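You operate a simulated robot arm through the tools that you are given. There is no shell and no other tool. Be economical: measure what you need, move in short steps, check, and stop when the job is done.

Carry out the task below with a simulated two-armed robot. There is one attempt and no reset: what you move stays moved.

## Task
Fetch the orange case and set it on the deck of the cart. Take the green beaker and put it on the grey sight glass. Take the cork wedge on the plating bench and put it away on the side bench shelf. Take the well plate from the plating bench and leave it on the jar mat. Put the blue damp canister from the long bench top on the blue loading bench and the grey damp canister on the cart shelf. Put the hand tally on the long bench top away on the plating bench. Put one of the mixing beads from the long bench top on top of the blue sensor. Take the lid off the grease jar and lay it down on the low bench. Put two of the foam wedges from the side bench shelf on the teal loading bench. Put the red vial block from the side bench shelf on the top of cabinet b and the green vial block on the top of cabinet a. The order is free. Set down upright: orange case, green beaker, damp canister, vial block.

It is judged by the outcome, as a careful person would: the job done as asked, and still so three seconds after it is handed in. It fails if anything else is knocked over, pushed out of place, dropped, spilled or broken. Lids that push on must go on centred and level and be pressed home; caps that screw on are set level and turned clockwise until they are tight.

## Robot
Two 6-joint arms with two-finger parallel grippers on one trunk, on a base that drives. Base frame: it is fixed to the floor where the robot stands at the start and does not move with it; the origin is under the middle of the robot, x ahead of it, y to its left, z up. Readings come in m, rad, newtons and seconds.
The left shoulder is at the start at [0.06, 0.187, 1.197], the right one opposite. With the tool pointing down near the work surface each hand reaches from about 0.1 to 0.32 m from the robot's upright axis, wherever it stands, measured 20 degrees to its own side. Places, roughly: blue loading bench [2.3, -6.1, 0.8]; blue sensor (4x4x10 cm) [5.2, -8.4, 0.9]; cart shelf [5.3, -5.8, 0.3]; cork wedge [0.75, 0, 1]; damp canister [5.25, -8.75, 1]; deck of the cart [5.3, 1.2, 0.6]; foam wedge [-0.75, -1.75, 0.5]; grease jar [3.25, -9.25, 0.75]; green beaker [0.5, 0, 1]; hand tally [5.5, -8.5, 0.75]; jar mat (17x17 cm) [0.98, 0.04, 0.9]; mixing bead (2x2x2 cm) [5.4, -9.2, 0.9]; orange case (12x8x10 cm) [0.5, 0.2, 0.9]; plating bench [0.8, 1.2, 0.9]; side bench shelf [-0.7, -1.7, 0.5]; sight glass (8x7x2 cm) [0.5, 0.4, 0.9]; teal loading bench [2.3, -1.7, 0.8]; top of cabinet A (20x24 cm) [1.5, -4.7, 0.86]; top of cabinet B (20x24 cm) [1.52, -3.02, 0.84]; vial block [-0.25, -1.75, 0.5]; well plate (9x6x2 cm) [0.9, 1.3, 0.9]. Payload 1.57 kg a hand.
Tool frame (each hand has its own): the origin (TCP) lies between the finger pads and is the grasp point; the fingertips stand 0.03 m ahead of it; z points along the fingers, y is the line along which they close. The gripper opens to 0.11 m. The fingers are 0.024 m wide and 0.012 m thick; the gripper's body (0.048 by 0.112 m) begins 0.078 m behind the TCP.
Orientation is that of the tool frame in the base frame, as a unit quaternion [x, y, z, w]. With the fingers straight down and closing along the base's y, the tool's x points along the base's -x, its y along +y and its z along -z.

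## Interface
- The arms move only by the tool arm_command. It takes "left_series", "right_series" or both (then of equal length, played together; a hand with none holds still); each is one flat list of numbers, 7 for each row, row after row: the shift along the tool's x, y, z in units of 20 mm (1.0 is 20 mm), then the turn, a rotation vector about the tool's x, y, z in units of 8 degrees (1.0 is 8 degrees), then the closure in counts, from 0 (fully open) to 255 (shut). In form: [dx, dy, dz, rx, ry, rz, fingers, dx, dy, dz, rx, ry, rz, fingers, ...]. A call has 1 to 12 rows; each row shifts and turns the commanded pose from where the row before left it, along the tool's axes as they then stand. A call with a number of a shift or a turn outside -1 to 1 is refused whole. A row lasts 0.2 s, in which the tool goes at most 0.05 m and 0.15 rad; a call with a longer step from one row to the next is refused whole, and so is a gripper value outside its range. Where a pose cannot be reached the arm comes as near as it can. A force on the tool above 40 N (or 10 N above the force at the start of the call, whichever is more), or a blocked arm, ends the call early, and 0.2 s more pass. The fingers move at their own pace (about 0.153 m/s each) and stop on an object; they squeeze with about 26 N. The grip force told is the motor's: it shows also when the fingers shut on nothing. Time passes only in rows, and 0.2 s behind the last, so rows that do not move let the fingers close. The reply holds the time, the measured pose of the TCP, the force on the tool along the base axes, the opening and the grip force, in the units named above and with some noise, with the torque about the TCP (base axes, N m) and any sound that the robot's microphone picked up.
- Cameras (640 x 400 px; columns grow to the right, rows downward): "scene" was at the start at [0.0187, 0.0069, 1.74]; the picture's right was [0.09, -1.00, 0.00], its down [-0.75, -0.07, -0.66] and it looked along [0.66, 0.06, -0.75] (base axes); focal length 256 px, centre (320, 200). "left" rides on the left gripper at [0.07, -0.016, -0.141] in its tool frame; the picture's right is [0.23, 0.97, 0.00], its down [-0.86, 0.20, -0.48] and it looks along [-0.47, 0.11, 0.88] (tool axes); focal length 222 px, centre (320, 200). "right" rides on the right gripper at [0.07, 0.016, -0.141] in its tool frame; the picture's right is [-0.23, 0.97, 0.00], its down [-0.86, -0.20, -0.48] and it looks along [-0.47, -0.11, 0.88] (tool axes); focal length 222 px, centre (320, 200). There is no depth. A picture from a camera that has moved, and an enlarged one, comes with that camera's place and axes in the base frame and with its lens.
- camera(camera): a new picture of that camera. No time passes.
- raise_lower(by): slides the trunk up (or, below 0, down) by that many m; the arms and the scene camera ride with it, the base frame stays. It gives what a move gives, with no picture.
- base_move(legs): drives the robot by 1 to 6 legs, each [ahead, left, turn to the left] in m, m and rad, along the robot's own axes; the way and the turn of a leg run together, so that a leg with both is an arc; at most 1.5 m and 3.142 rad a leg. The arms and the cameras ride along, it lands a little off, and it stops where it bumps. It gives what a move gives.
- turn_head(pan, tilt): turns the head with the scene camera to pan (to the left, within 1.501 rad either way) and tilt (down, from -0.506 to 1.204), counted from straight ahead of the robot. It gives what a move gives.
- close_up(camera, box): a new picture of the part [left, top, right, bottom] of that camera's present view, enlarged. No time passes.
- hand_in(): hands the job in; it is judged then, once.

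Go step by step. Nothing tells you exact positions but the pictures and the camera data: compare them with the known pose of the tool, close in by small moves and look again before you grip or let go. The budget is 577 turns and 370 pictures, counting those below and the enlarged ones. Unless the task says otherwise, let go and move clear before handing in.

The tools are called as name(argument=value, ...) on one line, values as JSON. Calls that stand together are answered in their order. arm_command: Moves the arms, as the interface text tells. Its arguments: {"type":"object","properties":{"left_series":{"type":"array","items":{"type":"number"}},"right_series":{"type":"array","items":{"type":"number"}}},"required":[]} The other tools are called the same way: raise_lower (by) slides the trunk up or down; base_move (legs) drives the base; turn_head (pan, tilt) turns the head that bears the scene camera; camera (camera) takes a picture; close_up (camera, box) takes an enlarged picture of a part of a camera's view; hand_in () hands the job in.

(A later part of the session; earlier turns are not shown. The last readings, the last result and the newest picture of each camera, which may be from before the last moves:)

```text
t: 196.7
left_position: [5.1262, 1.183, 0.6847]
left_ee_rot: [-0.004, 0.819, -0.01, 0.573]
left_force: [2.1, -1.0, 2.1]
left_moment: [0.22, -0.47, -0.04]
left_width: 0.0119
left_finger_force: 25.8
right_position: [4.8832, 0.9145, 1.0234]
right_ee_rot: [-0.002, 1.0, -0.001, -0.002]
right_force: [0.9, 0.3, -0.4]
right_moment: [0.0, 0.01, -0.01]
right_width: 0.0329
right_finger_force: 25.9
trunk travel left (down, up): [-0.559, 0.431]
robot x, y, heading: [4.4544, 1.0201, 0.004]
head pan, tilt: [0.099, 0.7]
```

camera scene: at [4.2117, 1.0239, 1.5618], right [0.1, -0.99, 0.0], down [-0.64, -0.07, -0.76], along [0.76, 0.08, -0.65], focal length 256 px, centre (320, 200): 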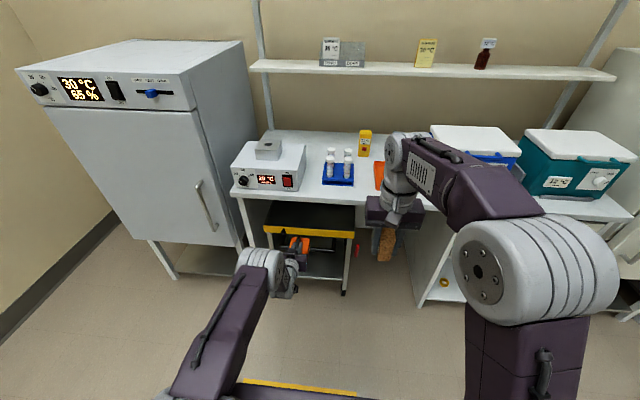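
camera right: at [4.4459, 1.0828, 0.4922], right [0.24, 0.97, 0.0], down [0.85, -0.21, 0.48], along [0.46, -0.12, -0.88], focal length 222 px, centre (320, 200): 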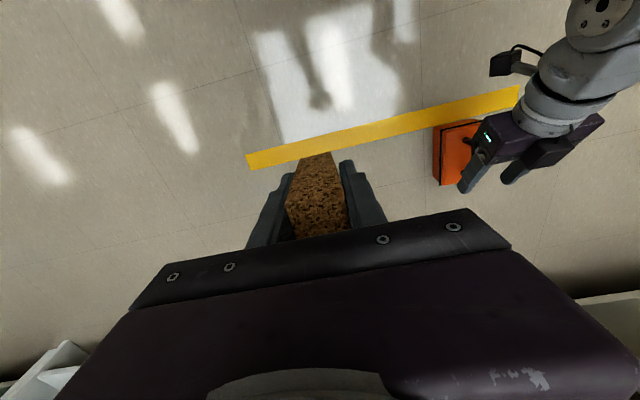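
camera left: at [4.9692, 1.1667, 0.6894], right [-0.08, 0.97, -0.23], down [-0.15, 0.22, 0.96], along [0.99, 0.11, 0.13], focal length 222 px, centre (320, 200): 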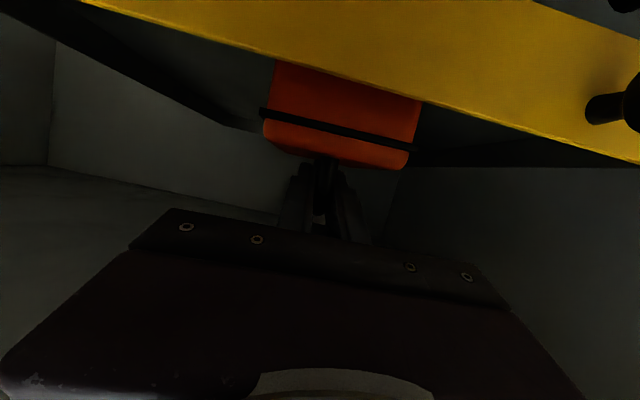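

Contact began (deck z≈0.605). A touch more, then release.

raise_lower(by=-0.003)

arm_command(left_series=[0, 0, 0, 0, 0, 0, 200, 0, 0, 0, 0, 0, 0, 140, 0, 0, 0, 0, 0, 0, 140])

camera(camera="left")

```text
t: 197.2
left_position: [5.1265, 1.1819, 0.6829]
left_ee_rot: [-0.004, 0.818, -0.01, 0.575]
left_force: [4.4, -3.8, 14.5]
left_moment: [0.2, 0.56, 0.01]
left_width: 0.0118
left_finger_force: 25.8
right_position: [4.8813, 0.9137, 1.022]
right_ee_rot: [-0.003, 1.0, -0.001, -0.001]
right_force: [0.5, -0.6, -1.9]
right_moment: [0.02, -0.01, 0.0]
right_width: 0.0327
right_finger_force: 26.4
trunk travel left (down, up): [-0.556, 0.434]
robot x, y, heading: [4.4573, 1.0142, 0.003]
head pan, tilt: [0.099, 0.7]
```

```text
t: 198.0
left_position: [5.1243, 1.1835, 0.6799]
left_ee_rot: [-0.005, 0.82, -0.009, 0.572]
left_force: [-0.4, -1.9, 7.8]
left_moment: [0.13, -0.17, 0.04]
left_width: 0.0479
left_finger_force: 0.1
right_position: [4.881, 0.9146, 1.0215]
right_ee_rot: [-0.003, 1.0, -0.001, 0.0]
right_force: [0.2, -0.7, 0.0]
right_moment: [0.0, 0.02, 0.0]
right_width: 0.0327
right_finger_force: 25.7
trunk travel left (down, up): [-0.556, 0.434]
robot x, y, heading: [4.4555, 1.0206, 0.006]
head pan, tilt: [0.099, 0.7]
```

```text
283 pictures are left
camera left: at [4.9683, 1.1664, 0.6655], right [-0.08, 0.97, -0.23], down [-0.15, 0.22, 0.96], along [0.99, 0.11, 0.13], focal length 222 px, centre (320, 200)
```

left: 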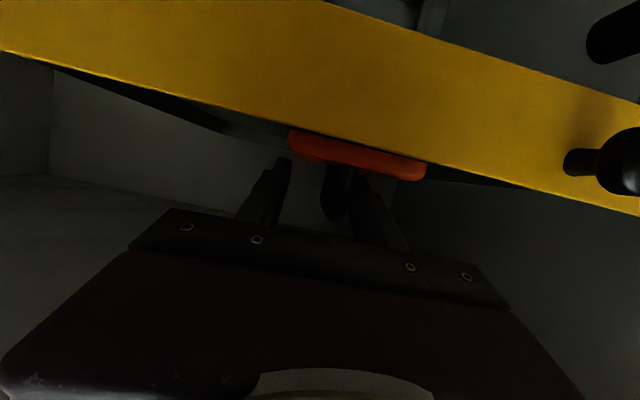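

Released. Raise 45 mm, then back straight out.

raise_lower(by=0.045)

base_move(legs=[[-0.35, 0, 0]])

camera(camera="left")

close_up(camera="scene", box=[220, 130, 420, 280])

```text
t: 198.9
left_position: [5.1249, 1.1827, 0.725]
left_ee_rot: [-0.005, 0.821, -0.009, 0.571]
left_force: [0.1, -0.6, 1.1]
left_moment: [-0.01, 0.01, -0.01]
left_width: 0.0496
left_finger_force: 0.1
right_position: [4.8822, 0.9145, 1.0645]
right_ee_rot: [-0.003, 1.0, -0.001, -0.002]
right_force: [0.0, -0.4, 0.2]
right_moment: [0.02, 0.05, 0.0]
right_width: 0.0326
right_finger_force: 26.1
trunk travel left (down, up): [-0.601, 0.389]
robot x, y, heading: [4.457, 1.0187, 0.002]
head pan, tilt: [0.099, 0.7]
```

```text
t: 201.1
left_position: [4.7832, 1.1824, 0.7249]
left_ee_rot: [-0.006, 0.821, -0.008, 0.571]
left_force: [-0.8, 0.6, 0.7]
left_moment: [-0.01, -0.01, -0.01]
left_width: 0.0495
left_finger_force: 0.1
right_position: [4.5402, 0.9132, 1.0651]
right_ee_rot: [-0.003, 1.0, 0.0, -0.001]
right_force: [-0.6, 0.7, 0.0]
right_moment: [0.02, 0.03, 0.01]
right_width: 0.0326
right_finger_force: 26.2
trunk travel left (down, up): [-0.601, 0.389]
robot x, y, heading: [4.1091, 1.01, 0.004]
head pan, tilt: [0.099, 0.7]
```

```text
282 pictures are left
camera left: at [4.6266, 1.1653, 0.7099], right [-0.08, 0.97, -0.23], down [-0.15, 0.22, 0.96], along [0.99, 0.11, 0.13], focal length 222 px, centre (320, 200)
```

left: 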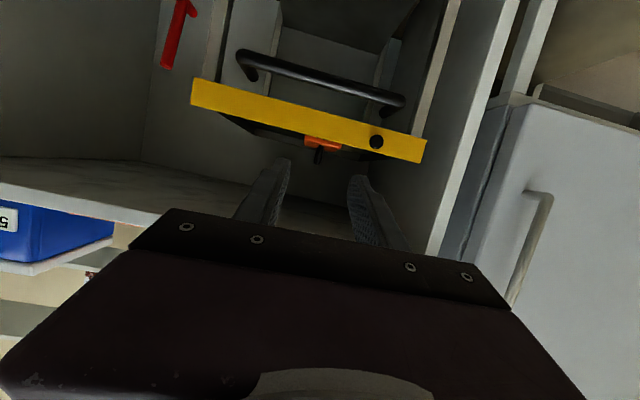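

```text
2.67 times, centred on (320, 205) of scene
camera zoom: at [4.1386, 1.0225, 1.5279], right [0.1, -0.99, 0.0], down [-0.64, -0.07, -0.77], along [0.76, 0.08, -0.64], focal length 683 px, centre (320, 187)
```

zoom: 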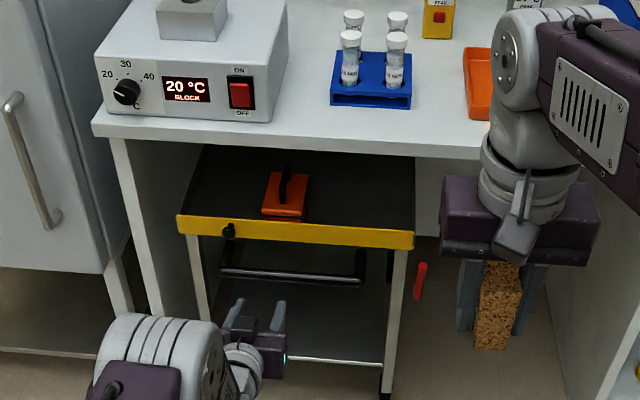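

The case stands on the deck, nothing disturbed. Now restore the left hand to pointing down and drive back along the corridor to the side bench.

arm_command(left_series=[0, 0, -0.5, 0, 1, 0, 0, 0, 0, -0.5, 0, 1, 0, 0, 0, 0, -0.5, 0, 1, 0, 0, 0, 0, -0.5, 0, 1, 0, 0, 0, 0, 0, 0, 1, 0, 0, 0, 0, 0, 0, 1, 0, 0, 0, 0, 0, 0, 1, 0, 0, 0, 0, 0, 0, 1, 0, 0, 0, 0, 0, 0, 0.7, 0, 0])

base_move(legs=[[0, -1.0, 0], [0, -0.76, 0], [-1.45, 0, 0], [-1.45, 0, 0], [-1.4, 0, 0]])

turn_head(pan=-1.4, tilt=0.6)

camera(camera="scene")

```text
t: 203.1
left_position: [4.7105, 1.1851, 0.7698]
left_ee_rot: [0.001, 1.0, -0.011, 0.0]
left_force: [0.0, -0.1, 0.7]
left_moment: [-0.01, -0.02, -0.03]
left_width: 0.1099
left_finger_force: 0.1
left hand out of reach, approached as far as the arm can: row 8, 9
right_position: [4.5395, 0.9123, 1.0654]
right_ee_rot: [-0.003, 1.0, -0.001, -0.001]
right_force: [0.0, -1.2, -0.3]
right_moment: [0.01, -0.02, 0.0]
right_width: 0.0329
right_finger_force: 25.7
trunk travel left (down, up): [-0.601, 0.389]
robot x, y, heading: [4.1122, 1.0152, 0.007]
head pan, tilt: [0.099, 0.7]
```

```text
t: 232.6
left_position: [0.2718, -0.5909, 0.77]
left_ee_rot: [-0.008, 1.0, -0.01, 0.0]
left_force: [0.0, -0.8, 0.2]
left_moment: [0.04, 0.01, 0.02]
left_width: 0.11
left_finger_force: 0.1
right_position: [0.1055, -0.8654, 1.0664]
right_ee_rot: [-0.01, 1.0, -0.001, -0.001]
right_force: [-0.2, -0.5, -1.2]
right_moment: [-0.01, 0.0, 0.0]
right_width: 0.0329
right_finger_force: 26.4
trunk travel left (down, up): [-0.601, 0.389]
robot x, y, heading: [-0.32, -0.7708, 0.018]
head pan, tilt: [0.099, 0.7]
```

```text
t: 234.2
left_position: [0.2724, -0.5894, 0.7681]
left_ee_rot: [-0.008, 1.0, -0.011, 0.001]
left_force: [0.2, 0.2, -0.5]
left_moment: [-0.01, 0.04, -0.01]
left_width: 0.1098
left_finger_force: 0.0
right_position: [0.1061, -0.8645, 1.065]
right_ee_rot: [-0.011, 1.0, -0.001, -0.002]
right_force: [-0.5, -0.6, -1.1]
right_moment: [-0.01, -0.01, 0.0]
right_width: 0.0327
right_finger_force: 25.7
trunk travel left (down, up): [-0.601, 0.389]
robot x, y, heading: [-0.3183, -0.7695, 0.016]
head pan, tilt: [-1.4, 0.6]
```

```text
280 pictures are left
camera scene: at [-0.3645, -0.8594, 1.5365], right [-0.98, -0.19, 0.0], down [-0.11, 0.55, -0.83], along [0.16, -0.81, -0.56], focal length 256 px, centre (320, 200)
```

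scene: 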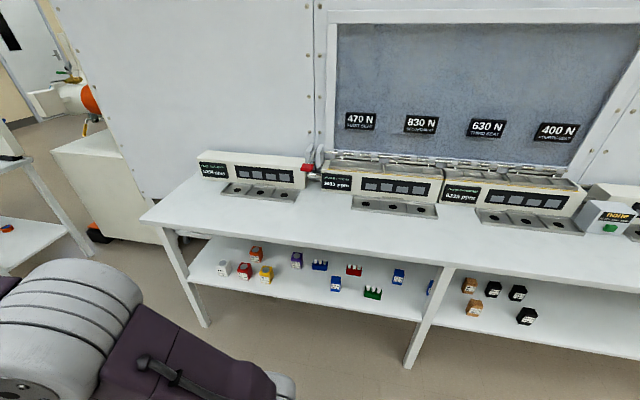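

I see the side bench with its lower shelf. Zooming to identify the vial blocks and foam wedges.

close_up(camera="scene", box=[180, 225, 420, 375])

close_up(camera="scene", box=[400, 240, 640, 390])

```text
2.67 times, centred on (300, 300) of scene
camera zoom: at [-0.3645, -0.8594, 1.5365], right [-0.98, -0.19, 0.0], down [-0.11, 0.55, -0.83], along [0.16, -0.81, -0.56], focal length 683 px, centre (373, -67)
```

zoom: 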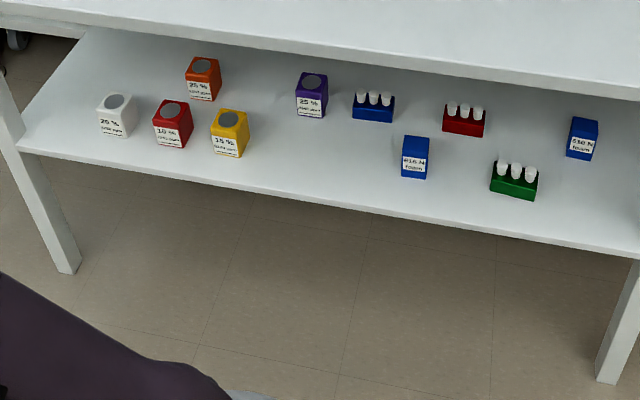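

```text
2.67 times, centred on (520, 315) of scene
camera zoom: at [-0.3645, -0.8594, 1.5365], right [-0.98, -0.19, 0.0], down [-0.11, 0.55, -0.83], along [0.16, -0.81, -0.56], focal length 683 px, centre (-213, -107)
```

zoom: 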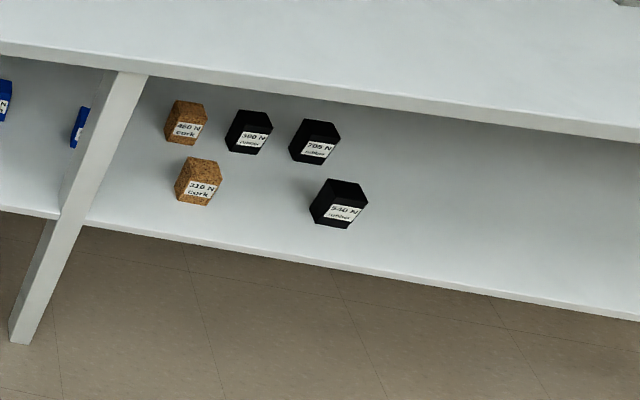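

Identified: vial blocks blue/red/green (red ≈(−0.36,−1.74), green ≈(−0.46,−1.63)), three blue foam wedges (≈(−0.29,−1.64), (−0.58,−1.74), (−0.72,−1.70)), cork wedges near x≈−0.9. Shelf front edge y≈−1.54. Turn to face it.

base_move(legs=[[-0.55, 0, 0], [0, 0, -1.587]])

turn_head(pan=0, tilt=0.6)

camera(camera="scene")

```text
t: 241.1
left_position: [-0.6802, -1.38, 0.768]
left_ee_rot: [0.7, 0.714, -0.009, -0.007]
left_force: [-0.6, 0.0, 0.7]
left_moment: [0.0, 0.0, -0.02]
left_width: 0.1099
left_finger_force: 0.1
right_position: [-0.9544, -1.2155, 1.0651]
right_ee_rot: [0.699, 0.716, 0.001, -0.002]
right_force: [-0.6, 0.1, 0.2]
right_moment: [-0.02, 0.01, 0.01]
right_width: 0.0328
right_finger_force: 26.2
trunk travel left (down, up): [-0.601, 0.389]
robot x, y, heading: [-0.861, -0.7898, -1.548]
head pan, tilt: [-1.4, 0.6]
```

```text
t: 242.7
left_position: [-0.6793, -1.3806, 0.7679]
left_ee_rot: [0.7, 0.714, -0.007, -0.006]
left_force: [0.4, -0.5, 0.0]
left_moment: [0.03, -0.01, -0.02]
left_width: 0.1102
left_finger_force: 0.1
right_position: [-0.9548, -1.2157, 1.0655]
right_ee_rot: [0.698, 0.716, 0.001, -0.001]
right_force: [-0.3, -0.3, -1.2]
right_moment: [0.0, -0.01, -0.03]
right_width: 0.0327
right_finger_force: 26.2
trunk travel left (down, up): [-0.601, 0.389]
robot x, y, heading: [-0.8613, -0.7819, -1.547]
head pan, tilt: [0.0, 0.6]
```

```text
277 pictures are left
camera scene: at [-0.8603, -0.816, 1.5365], right [-1.0, -0.02, 0.0], down [-0.01, 0.56, -0.82], along [0.02, -0.82, -0.57], focal length 256 px, centre (320, 200)
```

scene: 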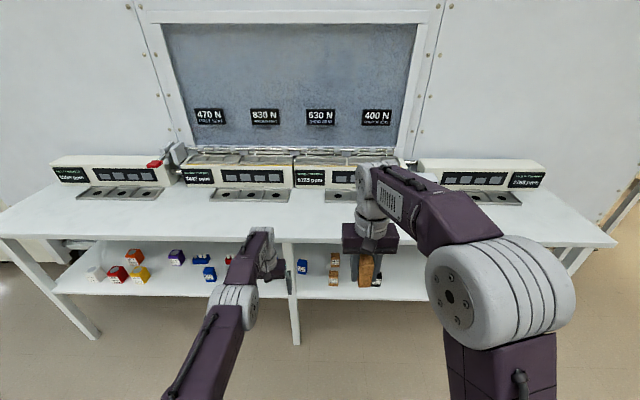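

Next I prepare the right hand: extend forward, pull the left hand back, and lower the trunk.

arm_command(left_series=[1, 0, 0, 0, 0, 0, 0, 1, 0, 0, 0, 0, 0, 0, 1, 0, 0, 0, 0, 0, 0, 1, 0, 0, 0, 0, 0, 0, 1, 0, 0, 0, 0, 0, 0, 1, 0, 0, 0, 0, 0, 0, 1, 0, 0, 0, 0, 0, 0, 1, 0, 0, 0, 0, 0, 0, 1, 0, 0, 0, 0, 0, 0, 1, 0, 0, 0, 0, 0, 0], right_series=[-0.8, 0, 0.5, 0, 0, 0, 255, -0.8, 0, 0.5, 0, 0, 0, 255, -0.8, 0, 0.5, 0, 0, 0, 255, -0.8, 0, 0.5, 0, 0, 0, 255, -0.8, 0, 0.5, 0, 0, 0, 255, -0.8, 0, 0.5, 0, 0, 0, 255, -0.8, 0, 0.5, 0, 0, 0, 255, -0.8, 0, 0.5, 0, 0, 0, 255, -0.8, 0, 0, 0, 0, 0, 255, -0.8, 0, 0, 0, 0, 0, 255])

raise_lower(by=-0.15)

arm_command(right_series=[0, 0, 0, 0, -1, 0, 255, 0, 0, 0, 0, -1, 0, 255, 0, 0, 0, 0, -1, 0, 255, 0, 0, 0, 0, -1, 0, 255, 0, 0, 0, 0, -1, 0, 255, 0, 0, 0, 0, -1, 0, 255, 0, 0, 0, 0, -1, 0, 255, 0, 0, 0, 0, -1, 0, 255, 0, 0, 0, 0, -1, 0, 255, 0, 0, 0, 0, -1, 0, 255, 0, 0, 0, 0, -0.6, 0, 255])

camera(camera="scene")

camera(camera="right")

```text
t: 244.9
left_position: [-0.6808, -1.1815, 0.7677]
left_ee_rot: [0.7, 0.714, -0.008, -0.006]
left_force: [0.0, 0.4, -0.2]
left_moment: [-0.03, -0.02, -0.01]
left_width: 0.1099
left_finger_force: 0.1
right_position: [-0.9532, -1.361, 0.9797]
right_ee_rot: [0.698, 0.716, 0.001, -0.002]
right_force: [0.4, 0.0, -0.4]
right_moment: [-0.01, 0.01, 0.01]
right_width: 0.0327
right_finger_force: 26.0
right hand out of reach, approached as far as the arm can: row 10
trunk travel left (down, up): [-0.601, 0.389]
robot x, y, heading: [-0.863, -0.788, -1.547]
head pan, tilt: [0.0, 0.6]
```

```text
t: 246.6
left_position: [-0.6824, -1.1817, 0.6174]
left_ee_rot: [0.7, 0.714, -0.008, -0.007]
left_force: [-0.8, -0.3, -0.4]
left_moment: [0.02, -0.05, 0.03]
left_width: 0.11
left_finger_force: 0.1
right_position: [-0.9521, -1.3603, 0.8302]
right_ee_rot: [0.699, 0.715, 0.0, -0.002]
right_force: [0.3, -0.1, 0.7]
right_moment: [0.04, 0.02, -0.02]
right_width: 0.033
right_finger_force: 25.9
trunk travel left (down, up): [-0.451, 0.539]
robot x, y, heading: [-0.8588, -0.7875, -1.548]
head pan, tilt: [0.0, 0.6]
```

```text
t: 249.0
left_position: [-0.6821, -1.1804, 0.6164]
left_ee_rot: [0.7, 0.714, -0.009, -0.006]
left_force: [-0.3, 1.4, -0.2]
left_moment: [-0.02, -0.03, 0.0]
left_width: 0.11
left_finger_force: 0.0
right_position: [-0.9715, -1.3606, 0.8271]
right_ee_rot: [0.556, 0.568, -0.446, 0.411]
right_force: [-0.2, 0.1, -0.2]
right_moment: [0.01, 0.02, 0.01]
right_width: 0.0331
right_finger_force: 25.6
right hand out of reach, approached as far as the arm can: row 6, 7, 8
trunk travel left (down, up): [-0.451, 0.539]
robot x, y, heading: [-0.8608, -0.7855, -1.543]
head pan, tilt: [0.0, 0.6]
```

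```text
276 pictures are left
camera scene: at [-0.8601, -0.8162, 1.3865], right [-1.0, -0.02, 0.0], down [-0.01, 0.56, -0.82], along [0.02, -0.82, -0.57], focal length 256 px, centre (320, 200)
```

scene: 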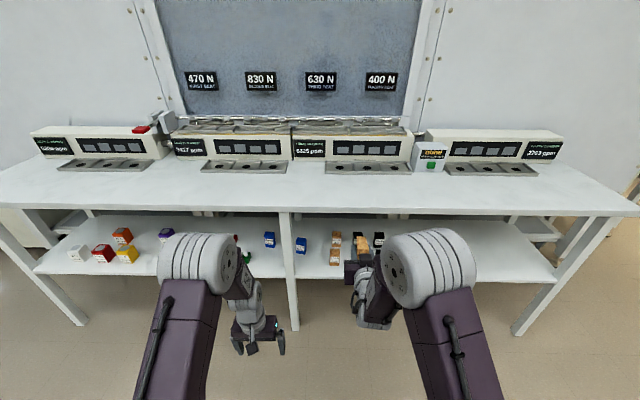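

```text
275 pictures are left
camera right: at [-0.9532, -1.2068, 0.7965], right [0.98, -0.08, 0.17], down [-0.15, 0.24, 0.96], along [-0.11, -0.97, 0.22], focal length 222 px, centre (320, 200)
```

right: 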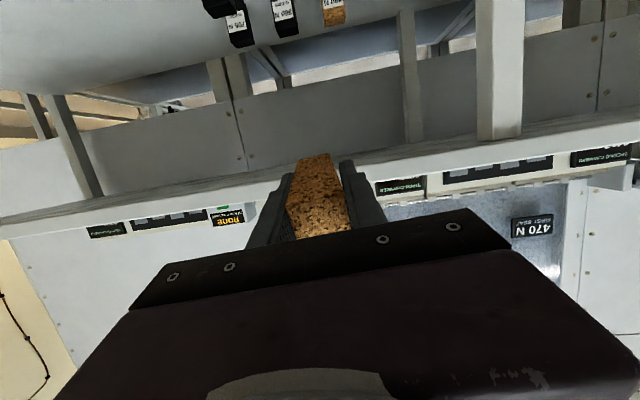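

Right tool is now pitched to 15° below horizontal. Lower the trunk so the wedge is just above shelf level, in front of it.

raise_lower(by=-0.255)

camera(camera="right")

camera(camera="scene")

```text
t: 251.6
left_position: [-0.6811, -1.1807, 0.3619]
left_ee_rot: [0.701, 0.713, -0.008, -0.007]
left_force: [0.8, -0.3, -0.3]
left_moment: [0.02, -0.01, 0.01]
left_width: 0.11
left_finger_force: 0.1
right_position: [-0.9719, -1.3607, 0.5719]
right_ee_rot: [0.557, 0.568, -0.446, 0.409]
right_force: [0.3, -0.3, -1.1]
right_moment: [0.0, 0.03, -0.02]
right_width: 0.0328
right_finger_force: 26.4
trunk travel left (down, up): [-0.196, 0.794]
robot x, y, heading: [-0.8609, -0.786, -1.548]
head pan, tilt: [0.0, 0.6]
```

```text
274 pictures are left
camera right: at [-0.9535, -1.2068, 0.5419], right [0.98, -0.08, 0.17], down [-0.15, 0.24, 0.96], along [-0.12, -0.97, 0.22], focal length 222 px, centre (320, 200)
```

right: 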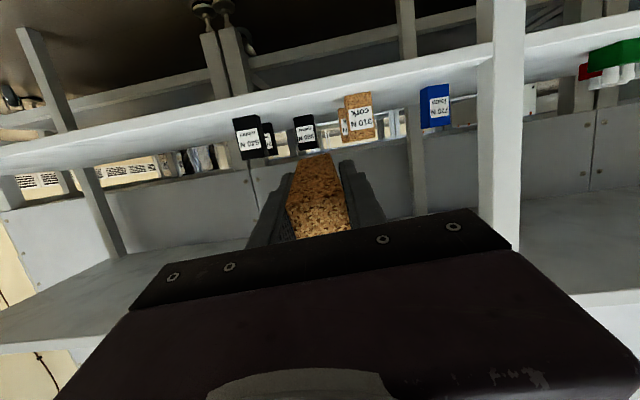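

```text
273 pictures are left
camera scene: at [-0.8602, -0.8159, 1.1316], right [-1.0, -0.02, 0.0], down [-0.01, 0.56, -0.83], along [0.02, -0.82, -0.56], focal length 256 px, centre (320, 200)
```

scene: 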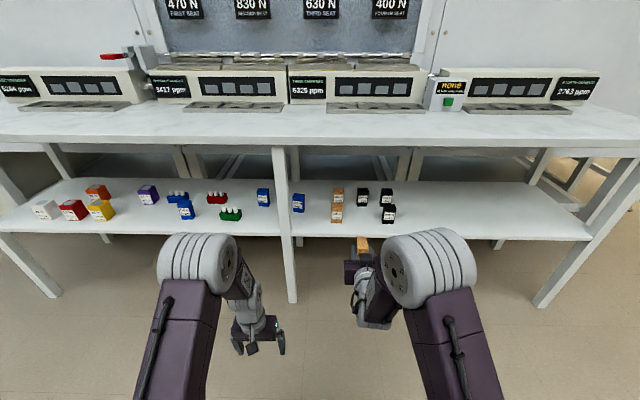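

Free spot between the cork and rubber wedges is x≈−1.01. Drive in.

base_move(legs=[[0.1, -0.035, -0.02], [0.12, 0, 0]])

camera(camera="right")

camera(camera="scene")

```text
t: 253.7
left_position: [-0.7195, -1.4071, 0.3618]
left_ee_rot: [0.705, 0.709, -0.008, -0.006]
left_force: [-0.6, 0.8, -0.3]
left_moment: [0.01, -0.05, 0.03]
left_width: 0.1099
left_finger_force: 0.1
right_position: [-1.0133, -1.581, 0.5718]
right_ee_rot: [0.561, 0.565, -0.449, 0.406]
right_force: [0.1, -0.1, -0.7]
right_moment: [0.0, 0.02, -0.01]
right_width: 0.0328
right_finger_force: 25.7
trunk travel left (down, up): [-0.196, 0.794]
robot x, y, heading: [-0.8932, -1.0062, -1.556]
head pan, tilt: [0.0, 0.6]
```

```text
272 pictures are left
camera right: at [-0.9916, -1.4268, 0.5416], right [0.98, -0.09, 0.17], down [-0.14, 0.24, 0.96], along [-0.13, -0.97, 0.22], focal length 222 px, centre (320, 200)
```

right: 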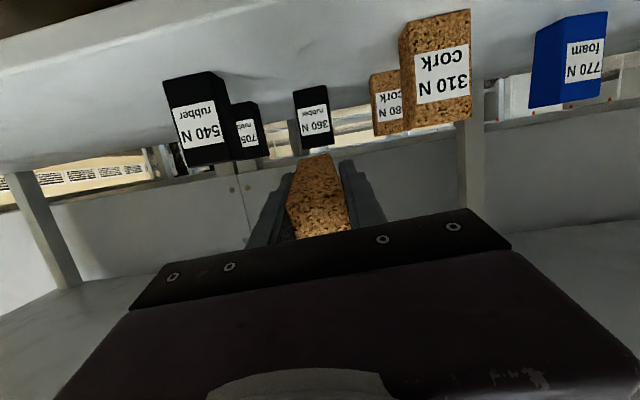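

```text
271 pictures are left
camera scene: at [-0.8921, -1.0376, 1.1315], right [-1.0, -0.01, 0.0], down [0.0, 0.57, -0.82], along [0.01, -0.82, -0.57], focal length 256 px, centre (320, 200)
```

scene: 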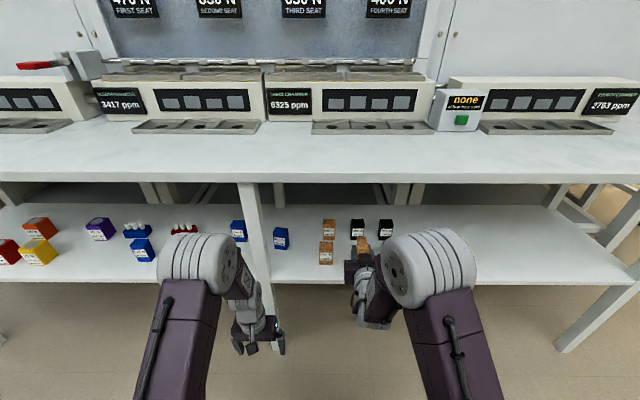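

Lower in steps till the wedge touches the shelf.

raise_lower(by=-0.04)

arm_command(right_series=[0, 0, 0, 0, -0.6, 0, 255, 0, 0, 0, 0, -0.6, 0, 255])

camera(camera="right")

```text
t: 254.5
left_position: [-0.7185, -1.4063, 0.3218]
left_ee_rot: [0.706, 0.708, -0.008, -0.007]
left_force: [-0.2, -0.2, -0.5]
left_moment: [-0.01, 0.01, 0.0]
left_width: 0.11
left_finger_force: 0.1
right_position: [-1.0125, -1.5796, 0.5315]
right_ee_rot: [0.562, 0.564, -0.45, 0.405]
right_force: [-0.2, 0.3, 0.0]
right_moment: [0.01, -0.01, 0.01]
right_width: 0.033
right_finger_force: 25.9
trunk travel left (down, up): [-0.156, 0.834]
robot x, y, heading: [-0.8922, -1.0077, -1.56]
head pan, tilt: [0.0, 0.6]
```

```text
t: 255.1
left_position: [-0.7195, -1.4056, 0.3212]
left_ee_rot: [0.706, 0.708, -0.007, -0.007]
left_force: [0.3, -0.5, -1.7]
left_moment: [-0.02, 0.01, 0.02]
left_width: 0.1101
left_finger_force: 0.1
right_position: [-0.9981, -1.5952, 0.5464]
right_ee_rot: [0.521, 0.53, -0.498, 0.446]
right_force: [0.0, -0.5, -0.8]
right_moment: [0.0, -0.02, 0.0]
right_width: 0.0326
right_finger_force: 26.1
right hand out of reach, approached as far as the arm can: row 1, 2
trunk travel left (down, up): [-0.156, 0.834]
robot x, y, heading: [-0.8922, -1.0037, -1.565]
head pan, tilt: [0.0, 0.6]
```

```text
270 pictures are left
camera right: at [-0.9795, -1.4483, 0.4921], right [0.98, -0.06, 0.16], down [-0.13, 0.39, 0.91], along [-0.12, -0.92, 0.38], focal length 222 px, centre (320, 200)
```

right: 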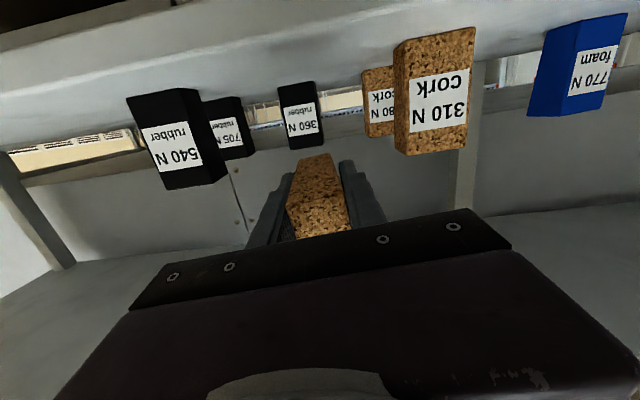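

Pitch is now 6°. Lower to contact.

raise_lower(by=-0.028)

raise_lower(by=-0.008)

close_up(camera="scene", box=[270, 190, 430, 310])

```text
t: 255.8
left_position: [-0.7184, -1.4061, 0.2937]
left_ee_rot: [0.706, 0.708, -0.008, -0.007]
left_force: [-0.1, 0.0, -0.1]
left_moment: [-0.01, -0.02, 0.02]
left_width: 0.1101
left_finger_force: 0.0
right_position: [-0.9992, -1.5946, 0.5201]
right_ee_rot: [0.521, 0.531, -0.498, 0.446]
right_force: [0.4, 0.7, 0.2]
right_moment: [0.02, 0.02, 0.04]
right_width: 0.0329
right_finger_force: 25.7
trunk travel left (down, up): [-0.128, 0.862]
robot x, y, heading: [-0.8953, -1.0114, -1.56]
head pan, tilt: [0.0, 0.6]
```

```text
t: 256.4
left_position: [-0.7194, -1.4054, 0.2854]
left_ee_rot: [0.706, 0.709, -0.008, -0.007]
left_force: [-0.4, -0.9, -0.1]
left_moment: [-0.02, -0.02, 0.01]
left_width: 0.1098
left_finger_force: 0.1
right_position: [-0.9992, -1.596, 0.5115]
right_ee_rot: [0.522, 0.53, -0.499, 0.445]
right_force: [-1.2, -0.1, -0.6]
right_moment: [0.01, -0.03, -0.01]
right_width: 0.033
right_finger_force: 25.6
trunk travel left (down, up): [-0.12, 0.87]
robot x, y, heading: [-0.8929, -1.0093, -1.564]
head pan, tilt: [0.0, 0.6]
```

```text
3.33 times, centred on (350, 250) of scene
camera zoom: at [-0.8921, -1.0372, 1.0555], right [-1.0, -0.01, 0.0], down [0.0, 0.56, -0.83], along [0.01, -0.82, -0.56], focal length 854 px, centre (220, 33)
```

zoom: 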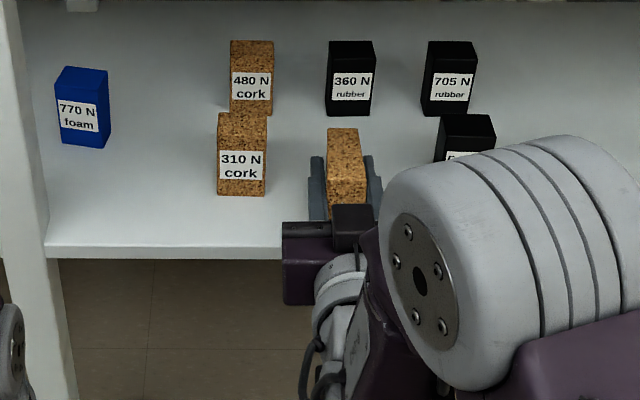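

raise_lower(by=-0.006)

raise_lower(by=-0.006)

```text
t: 256.9
left_position: [-0.7198, -1.4057, 0.2795]
left_ee_rot: [0.706, 0.708, -0.009, -0.007]
left_force: [0.2, 0.7, 1.5]
left_moment: [-0.01, 0.03, -0.01]
left_width: 0.1102
left_finger_force: 0.1
right_position: [-0.9998, -1.5953, 0.505]
right_ee_rot: [0.521, 0.53, -0.498, 0.447]
right_force: [0.2, 0.4, 0.2]
right_moment: [-0.04, -0.04, 0.04]
right_width: 0.0328
right_finger_force: 26.1
trunk travel left (down, up): [-0.114, 0.876]
robot x, y, heading: [-0.8895, -1.0092, -1.561]
head pan, tilt: [0.0, 0.6]
```

```text
t: 257.5
left_position: [-0.7193, -1.4055, 0.2744]
left_ee_rot: [0.706, 0.708, -0.008, -0.007]
left_force: [0.4, 0.8, -0.5]
left_moment: [0.01, 0.01, 0.04]
left_width: 0.1098
left_finger_force: 0.1
right_position: [-0.9979, -1.5958, 0.4999]
right_ee_rot: [0.522, 0.53, -0.499, 0.445]
right_force: [0.8, 0.4, -0.2]
right_moment: [-0.03, 0.05, 0.03]
right_width: 0.033
right_finger_force: 26.3
trunk travel left (down, up): [-0.108, 0.882]
robot x, y, heading: [-0.8911, -1.0059, -1.565]
head pan, tilt: [0.0, 0.6]
```

raise_lower(by=-0.006)

camera(camera="right")

```text
t: 258.0
left_position: [-0.7195, -1.406, 0.2676]
left_ee_rot: [0.706, 0.708, -0.008, -0.007]
left_force: [0.0, 0.0, -0.5]
left_moment: [0.03, -0.02, 0.01]
left_width: 0.11
left_finger_force: 0.0
right_position: [-0.999, -1.595, 0.4933]
right_ee_rot: [0.522, 0.53, -0.499, 0.445]
right_force: [0.2, 0.0, -0.2]
right_moment: [-0.01, 0.04, -0.03]
right_width: 0.0328
right_finger_force: 26.0
trunk travel left (down, up): [-0.102, 0.888]
robot x, y, heading: [-0.8917, -1.0095, -1.564]
head pan, tilt: [0.0, 0.6]
```

```text
268 pictures are left
camera right: at [-0.9795, -1.4481, 0.4382], right [0.98, -0.06, 0.16], down [-0.13, 0.39, 0.91], along [-0.12, -0.92, 0.38], focal length 222 px, centre (320, 200)
```

right: 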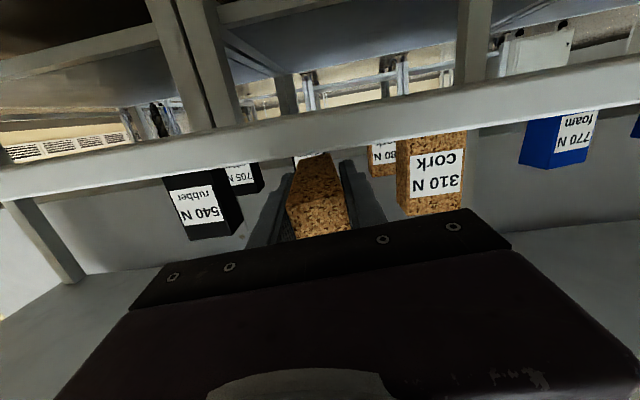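

The shelf's top reads z≈0.452, so about 2 cm remain.

raise_lower(by=-0.014)

raise_lower(by=-0.006)

```text
t: 258.6
left_position: [-0.7175, -1.4047, 0.2537]
left_ee_rot: [0.706, 0.709, -0.008, -0.008]
left_force: [-0.1, 0.0, 0.3]
left_moment: [-0.01, 0.01, 0.02]
left_width: 0.1096
left_finger_force: 0.0
right_position: [-0.9983, -1.5953, 0.4804]
right_ee_rot: [0.52, 0.53, -0.498, 0.447]
right_force: [-0.2, -2.2, 3.9]
right_moment: [-0.19, -0.01, -0.01]
right_width: 0.033
right_finger_force: 25.8
trunk travel left (down, up): [-0.088, 0.902]
robot x, y, heading: [-0.8918, -1.0075, -1.561]
head pan, tilt: [0.0, 0.6]
```

```text
t: 259.2
left_position: [-0.7195, -1.4058, 0.2486]
left_ee_rot: [0.706, 0.708, -0.009, -0.006]
left_force: [0.1, -0.5, 0.1]
left_moment: [-0.01, -0.06, -0.01]
left_width: 0.11
left_finger_force: 0.1
right_position: [-0.9982, -1.5942, 0.4764]
right_ee_rot: [0.52, 0.529, -0.499, 0.447]
right_force: [0.6, 0.1, 15.2]
right_moment: [-0.53, -0.19, 0.02]
right_width: 0.0329
right_finger_force: 26.4
trunk travel left (down, up): [-0.082, 0.908]
robot x, y, heading: [-0.8917, -1.008, -1.561]
head pan, tilt: [0.0, 0.6]
```

Contact. Open, lift slightly, and back out.

arm_command(right_series=[0, 0, 0, 0, 0, 0, 150, 0, 0, 0, 0, 0, 0, 130, 0, 0, 0, 0, 0, 0, 130])

base_move(legs=[[-0.2, 0, 0]])

camera(camera="scene")

```text
t: 260.0
left_position: [-0.7201, -1.4056, 0.25]
left_ee_rot: [0.707, 0.707, -0.009, -0.006]
left_force: [0.3, -1.2, -0.4]
left_moment: [0.03, 0.03, 0.01]
left_width: 0.1101
left_finger_force: 0.1
right_position: [-1.001, -1.5942, 0.4765]
right_ee_rot: [0.52, 0.528, -0.5, 0.448]
right_force: [-16.3, -3.6, 20.7]
right_moment: [-0.66, -0.19, -0.65]
right_width: 0.0386
right_finger_force: 0.0
trunk travel left (down, up): [-0.082, 0.908]
robot x, y, heading: [-0.8932, -1.0097, -1.561]
head pan, tilt: [0.0, 0.6]
```

```text
t: 261.6
left_position: [-0.7198, -1.2042, 0.2471]
left_ee_rot: [0.705, 0.709, -0.008, -0.007]
left_force: [-0.5, -0.2, 0.3]
left_moment: [0.0, 0.0, 0.01]
left_width: 0.1099
left_finger_force: 0.1
right_position: [-0.9992, -1.3944, 0.4738]
right_ee_rot: [0.52, 0.532, -0.497, 0.447]
right_force: [-0.5, -0.2, -0.4]
right_moment: [0.0, 0.0, 0.01]
right_width: 0.0539
right_finger_force: 0.0
trunk travel left (down, up): [-0.082, 0.908]
robot x, y, heading: [-0.8926, -0.811, -1.559]
head pan, tilt: [0.0, 0.6]
```

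```text
267 pictures are left
camera scene: at [-0.894, -0.8365, 1.0175], right [-1.0, -0.01, 0.0], down [-0.01, 0.57, -0.82], along [0.01, -0.82, -0.57], focal length 256 px, centre (320, 200)
```

scene: 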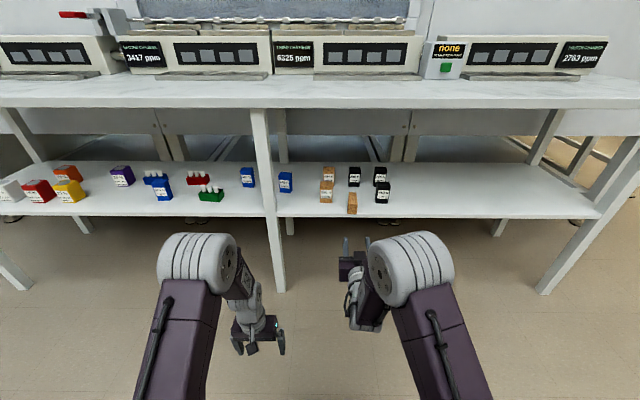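

close_up(camera="scene", box=[220, 150, 420, 250])

close_up(camera="scene", box=[90, 140, 290, 240])

```text
3.20 times, centred on (320, 200) of scene
camera zoom: at [-0.894, -0.8365, 1.0175], right [-1.0, -0.01, 0.0], down [-0.01, 0.57, -0.82], along [0.01, -0.82, -0.57], focal length 820 px, centre (320, 200)
```

zoom: 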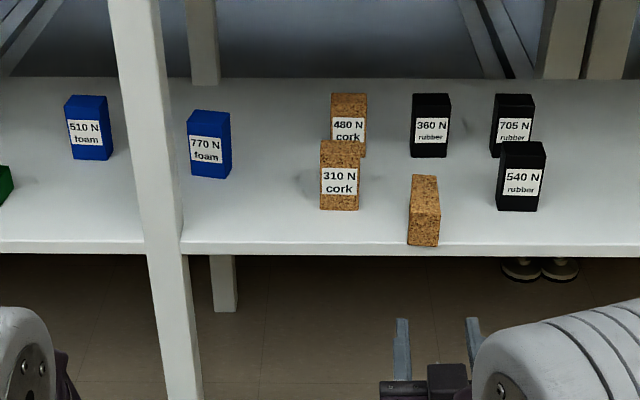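

```text
3.20 times, centred on (190, 190) of scene
camera zoom: at [-0.894, -0.8365, 1.0175], right [-1.0, -0.01, 0.0], down [-0.01, 0.57, -0.82], along [0.01, -0.82, -0.57], focal length 820 px, centre (736, 232)
```

zoom: 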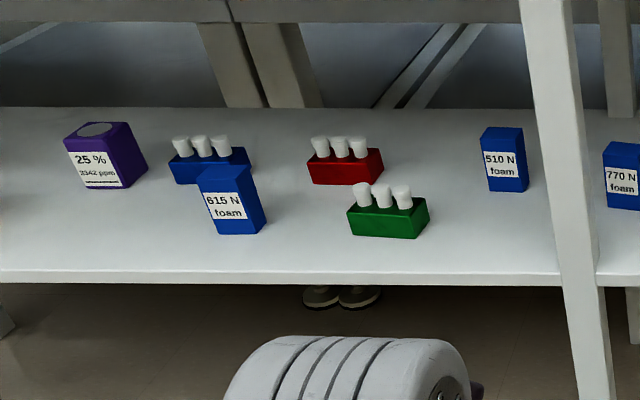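

The wedge is put away and nothing else moved. The shelf top is z≈0.452, edge y≈−1.55. Foam 615 ≈(−0.283, −1.665) and 510 ≈(−0.583, −1.765) are the accessible pair. I'll raise the trunk and pitch both hands to ~40°.

raise_lower(by=0.35)

arm_command(left_series=[-1, 0, 0, 0, 0, 0, 0, -1, 0, 0, 0, 0, 0, 0, -1, 0, 0, 0, 0, 0, 0, -1, 0, 0, 0, 0, 0, 0, -1, 0, 0, 0, 0, 0, 0, -1, 0, 0, 0, 0, 0, 0, 0, 0, 0, 0, -1, 0, 0, 0, 0, 0, 0, -1, 0, 0, 0, 0, 0, 0, -1, 0, 0, 0, 0, 0, 0, -1, 0, 0, 0, 0, 0, 0, -1, 0, 0, 0, 0, 0, 0, -1, 0, 0], right_series=[0, 0, 0, 0, 0.85, 0, 0, 0, 0, 0, 0, 0.85, 0, 0, 0, 0, 0, 0, 0.85, 0, 0, 0, 0, 0, 0, 0.85, 0, 0, 0, 0, 0, 0, 0.85, 0, 0, 0, 0, 0, 0, 0, 0, 0, 0, 0, 0, 0, 0, 0, 0, 0, 0, 0, 0, 0, 0, 0, 0, 0, 0, 0, 0, 0, 0, 0, 0, 0, 0, 0, 0, 0, 0, 0, 0, 0, 0, 0, 0, 0, 0, 0, 0, 0, 0, 0])

camera(camera="scene")

```text
t: 265.0
left_position: [-0.7208, -1.205, 0.5979]
left_ee_rot: [0.705, 0.709, -0.008, -0.006]
left_force: [-0.8, -0.5, 0.1]
left_moment: [0.0, -0.02, -0.02]
left_width: 0.1101
left_finger_force: 0.1
right_position: [-0.9992, -1.3952, 0.8234]
right_ee_rot: [0.519, 0.532, -0.497, 0.448]
right_force: [-0.4, -0.3, 0.7]
right_moment: [0.02, 0.0, 0.02]
right_width: 0.0541
right_finger_force: 0.1
trunk travel left (down, up): [-0.432, 0.558]
robot x, y, heading: [-0.8956, -0.8075, -1.556]
head pan, tilt: [0.0, 0.6]
```

```text
t: 267.6
left_position: [-0.7191, -1.323, 0.5975]
left_ee_rot: [0.641, 0.651, -0.294, 0.282]
left_force: [0.5, 1.0, 0.3]
left_moment: [0.0, -0.01, 0.01]
left_width: 0.1099
left_finger_force: 0.0
right_position: [-0.9996, -1.3957, 0.8219]
right_ee_rot: [0.643, 0.639, -0.323, 0.271]
right_force: [-0.7, 1.1, 0.1]
right_moment: [-0.01, 0.0, -0.04]
right_width: 0.11
right_finger_force: 0.0
trunk travel left (down, up): [-0.432, 0.558]
robot x, y, heading: [-0.8955, -0.8117, -1.557]
head pan, tilt: [0.0, 0.6]
```

```text
264 pictures are left
camera scene: at [-0.8939, -0.8367, 1.3675], right [-1.0, -0.01, 0.0], down [-0.01, 0.57, -0.82], along [0.01, -0.82, -0.57], focal length 256 px, centre (320, 200)
```

scene: 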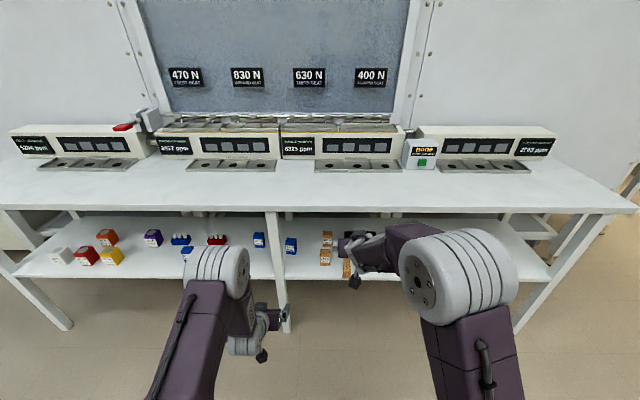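

Left hand pitch is 42°. Slide left so the left hand lines up with foam wedge 615.

base_move(legs=[[0, 0.43, -0.012]])

camera(camera="left")

camera(camera="scene")

```text
t: 270.2
left_position: [-0.3079, -1.3245, 0.599]
left_ee_rot: [0.645, 0.646, -0.296, 0.28]
left_force: [-0.6, 0.4, 0.8]
left_moment: [0.03, 0.02, 0.01]
left_width: 0.1101
left_finger_force: 0.1
right_position: [-0.5892, -1.3919, 0.8228]
right_ee_rot: [0.648, 0.634, -0.326, 0.269]
right_force: [-0.2, -0.1, -0.2]
right_moment: [0.01, 0.03, -0.04]
right_width: 0.1097
right_finger_force: 0.0
trunk travel left (down, up): [-0.432, 0.558]
robot x, y, heading: [-0.4745, -0.806, -1.576]
head pan, tilt: [0.0, 0.6]
```

```text
263 pictures are left
camera left: at [-0.3213, -1.1737, 0.6418], right [0.97, 0.14, -0.19], down [0.22, -0.22, 0.95], along [0.09, -0.97, -0.24], focal length 222 px, centre (320, 200)
```

left: 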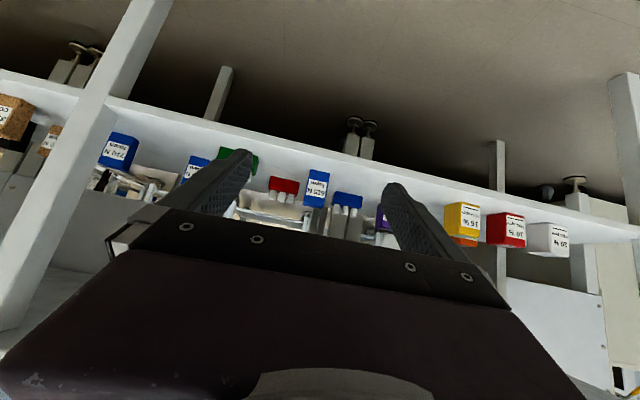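

```text
262 pictures are left
camera scene: at [-0.4747, -0.8347, 1.3675], right [-1.0, 0.0, 0.0], down [0.0, 0.56, -0.83], along [0.0, -0.83, -0.56], focal length 256 px, centre (320, 200)
```

scene: 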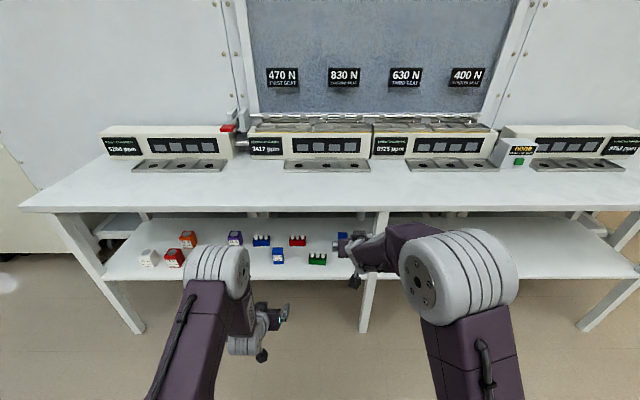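

Foam 615 is centred ≈(−0.289, −1.665, 0.494), nearly in line. First tuck the right hand back, upright, so it won't meet the bench top.

arm_command(right_series=[0, 0, 0, 0, 0.9, 0, 0, 0, 0, 0, 0, 0.9, 0, 0, 0, 0, 0, 0, 0.9, 0, 0, 0, 0, 0, 0, 0.9, 0, 0, 0, 0, 0, 0, 0.9, 0, 0, 0, 0, 0, 0, 0.9, 0, 0, 1, 0, 0, 0, 0.8, 0, 0, 1, 0, 0, 0, 0, 0, 0, 1, 0, 0, 0, 0, 0, 0, 1, 0, 0, 0, 0, 0, 0, 1, 0, 0, 0, 0, 0, 0, 1, 0, 0, 0, 0, 0, 0])

arm_command(right_series=[1, 0, 0, 0, 0, 0, 0, 1, 0, 0, 0, 0, 0, 0, 1, 0, 0, 0, 0, 0, 0, 1, 0, 0, 0, 0, 0, 0, 1, 0, 0, 0, 0, 0, 0, 1, 0, 0, 0, 0, 0, 0, 1, 0, 0, 0, 0, 0, 0, 1, 0, 0, 0, 0, 0, 0, 1, 0, 0, 0, 0, 0, 0])

raise_lower(by=-0.1)

base_move(legs=[[0.0, 0.02, 0], [0.2, 0, 0]])

camera(camera="left")

camera(camera="scene")

```text
t: 272.8
left_position: [-0.3096, -1.3256, 0.598]
left_ee_rot: [0.646, 0.646, -0.296, 0.279]
left_force: [1.0, -0.8, 0.5]
left_moment: [0.01, 0.03, -0.04]
left_width: 0.11
left_finger_force: 0.1
right_position: [-0.5867, -1.2724, 0.8156]
right_ee_rot: [0.728, 0.684, -0.047, -0.008]
right_force: [-0.6, -0.1, -0.3]
right_moment: [-0.06, 0.02, -0.01]
right_width: 0.11
right_finger_force: 0.0
right hand out of reach, approached as far as the arm can: row 1
trunk travel left (down, up): [-0.432, 0.558]
robot x, y, heading: [-0.4768, -0.8036, -1.578]
head pan, tilt: [0.0, 0.6]
```

```text
t: 274.8
left_position: [-0.3079, -1.3249, 0.5979]
left_ee_rot: [0.646, 0.646, -0.296, 0.28]
left_force: [-1.0, 0.2, -1.0]
left_moment: [0.04, 0.0, 0.03]
left_width: 0.11
left_finger_force: 0.0
right_position: [-0.576, -1.0934, 0.8049]
right_ee_rot: [0.728, 0.684, -0.046, -0.008]
right_force: [0.3, 0.3, -0.3]
right_moment: [-0.03, -0.05, 0.0]
right_width: 0.1098
right_finger_force: 0.1
trunk travel left (down, up): [-0.432, 0.558]
robot x, y, heading: [-0.473, -0.8065, -1.575]
head pan, tilt: [0.0, 0.6]
```

```text
t: 276.1
left_position: [-0.3085, -1.325, 0.4989]
left_ee_rot: [0.646, 0.646, -0.296, 0.28]
left_force: [-0.7, 0.2, -0.1]
left_moment: [0.03, -0.01, 0.04]
left_width: 0.11
left_finger_force: 0.0
right_position: [-0.5763, -1.0934, 0.704]
right_ee_rot: [0.727, 0.685, -0.047, -0.009]
right_force: [0.6, 0.3, 0.0]
right_moment: [0.02, -0.02, 0.0]
right_width: 0.1103
right_finger_force: 0.1
trunk travel left (down, up): [-0.332, 0.658]
robot x, y, heading: [-0.4786, -0.8065, -1.577]
head pan, tilt: [0.0, 0.6]
```

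```text
t: 278.1
left_position: [-0.2884, -1.5248, 0.4994]
left_ee_rot: [0.645, 0.647, -0.296, 0.28]
left_force: [1.1, -0.2, 0.5]
left_moment: [0.02, 0.01, -0.03]
left_width: 0.1101
left_finger_force: 0.1
right_position: [-0.5564, -1.2928, 0.7031]
right_ee_rot: [0.727, 0.685, -0.046, -0.008]
right_force: [0.7, 0.4, 0.1]
right_moment: [0.04, -0.01, 0.02]
right_width: 0.1101
right_finger_force: 0.1
trunk travel left (down, up): [-0.332, 0.658]
robot x, y, heading: [-0.4548, -1.003, -1.577]
head pan, tilt: [0.0, 0.6]
```

```text
261 pictures are left
camera left: at [-0.302, -1.3735, 0.5416], right [0.97, 0.14, -0.19], down [0.22, -0.22, 0.95], along [0.1, -0.97, -0.24], focal length 222 px, centre (320, 200)
```

left: 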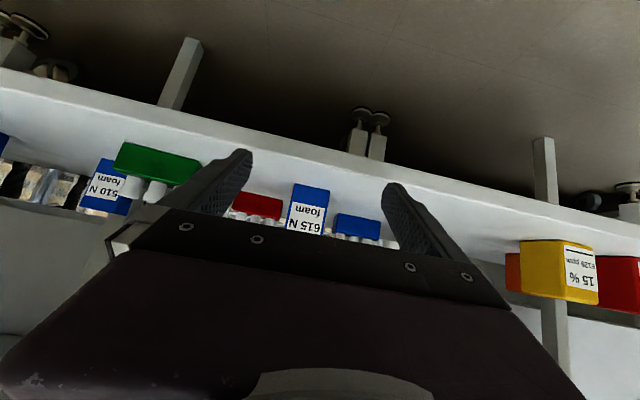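

```text
260 pictures are left
camera scene: at [-0.4561, -1.0353, 1.2675], right [-1.0, 0.0, 0.0], down [0.0, 0.57, -0.82], along [0.0, -0.82, -0.57], focal length 256 px, centre (320, 200)
```

scene: 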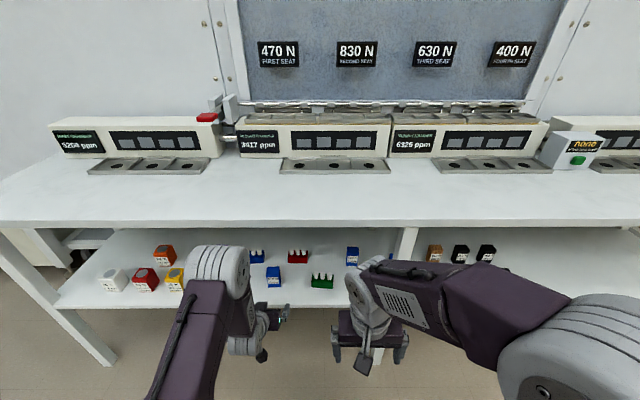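

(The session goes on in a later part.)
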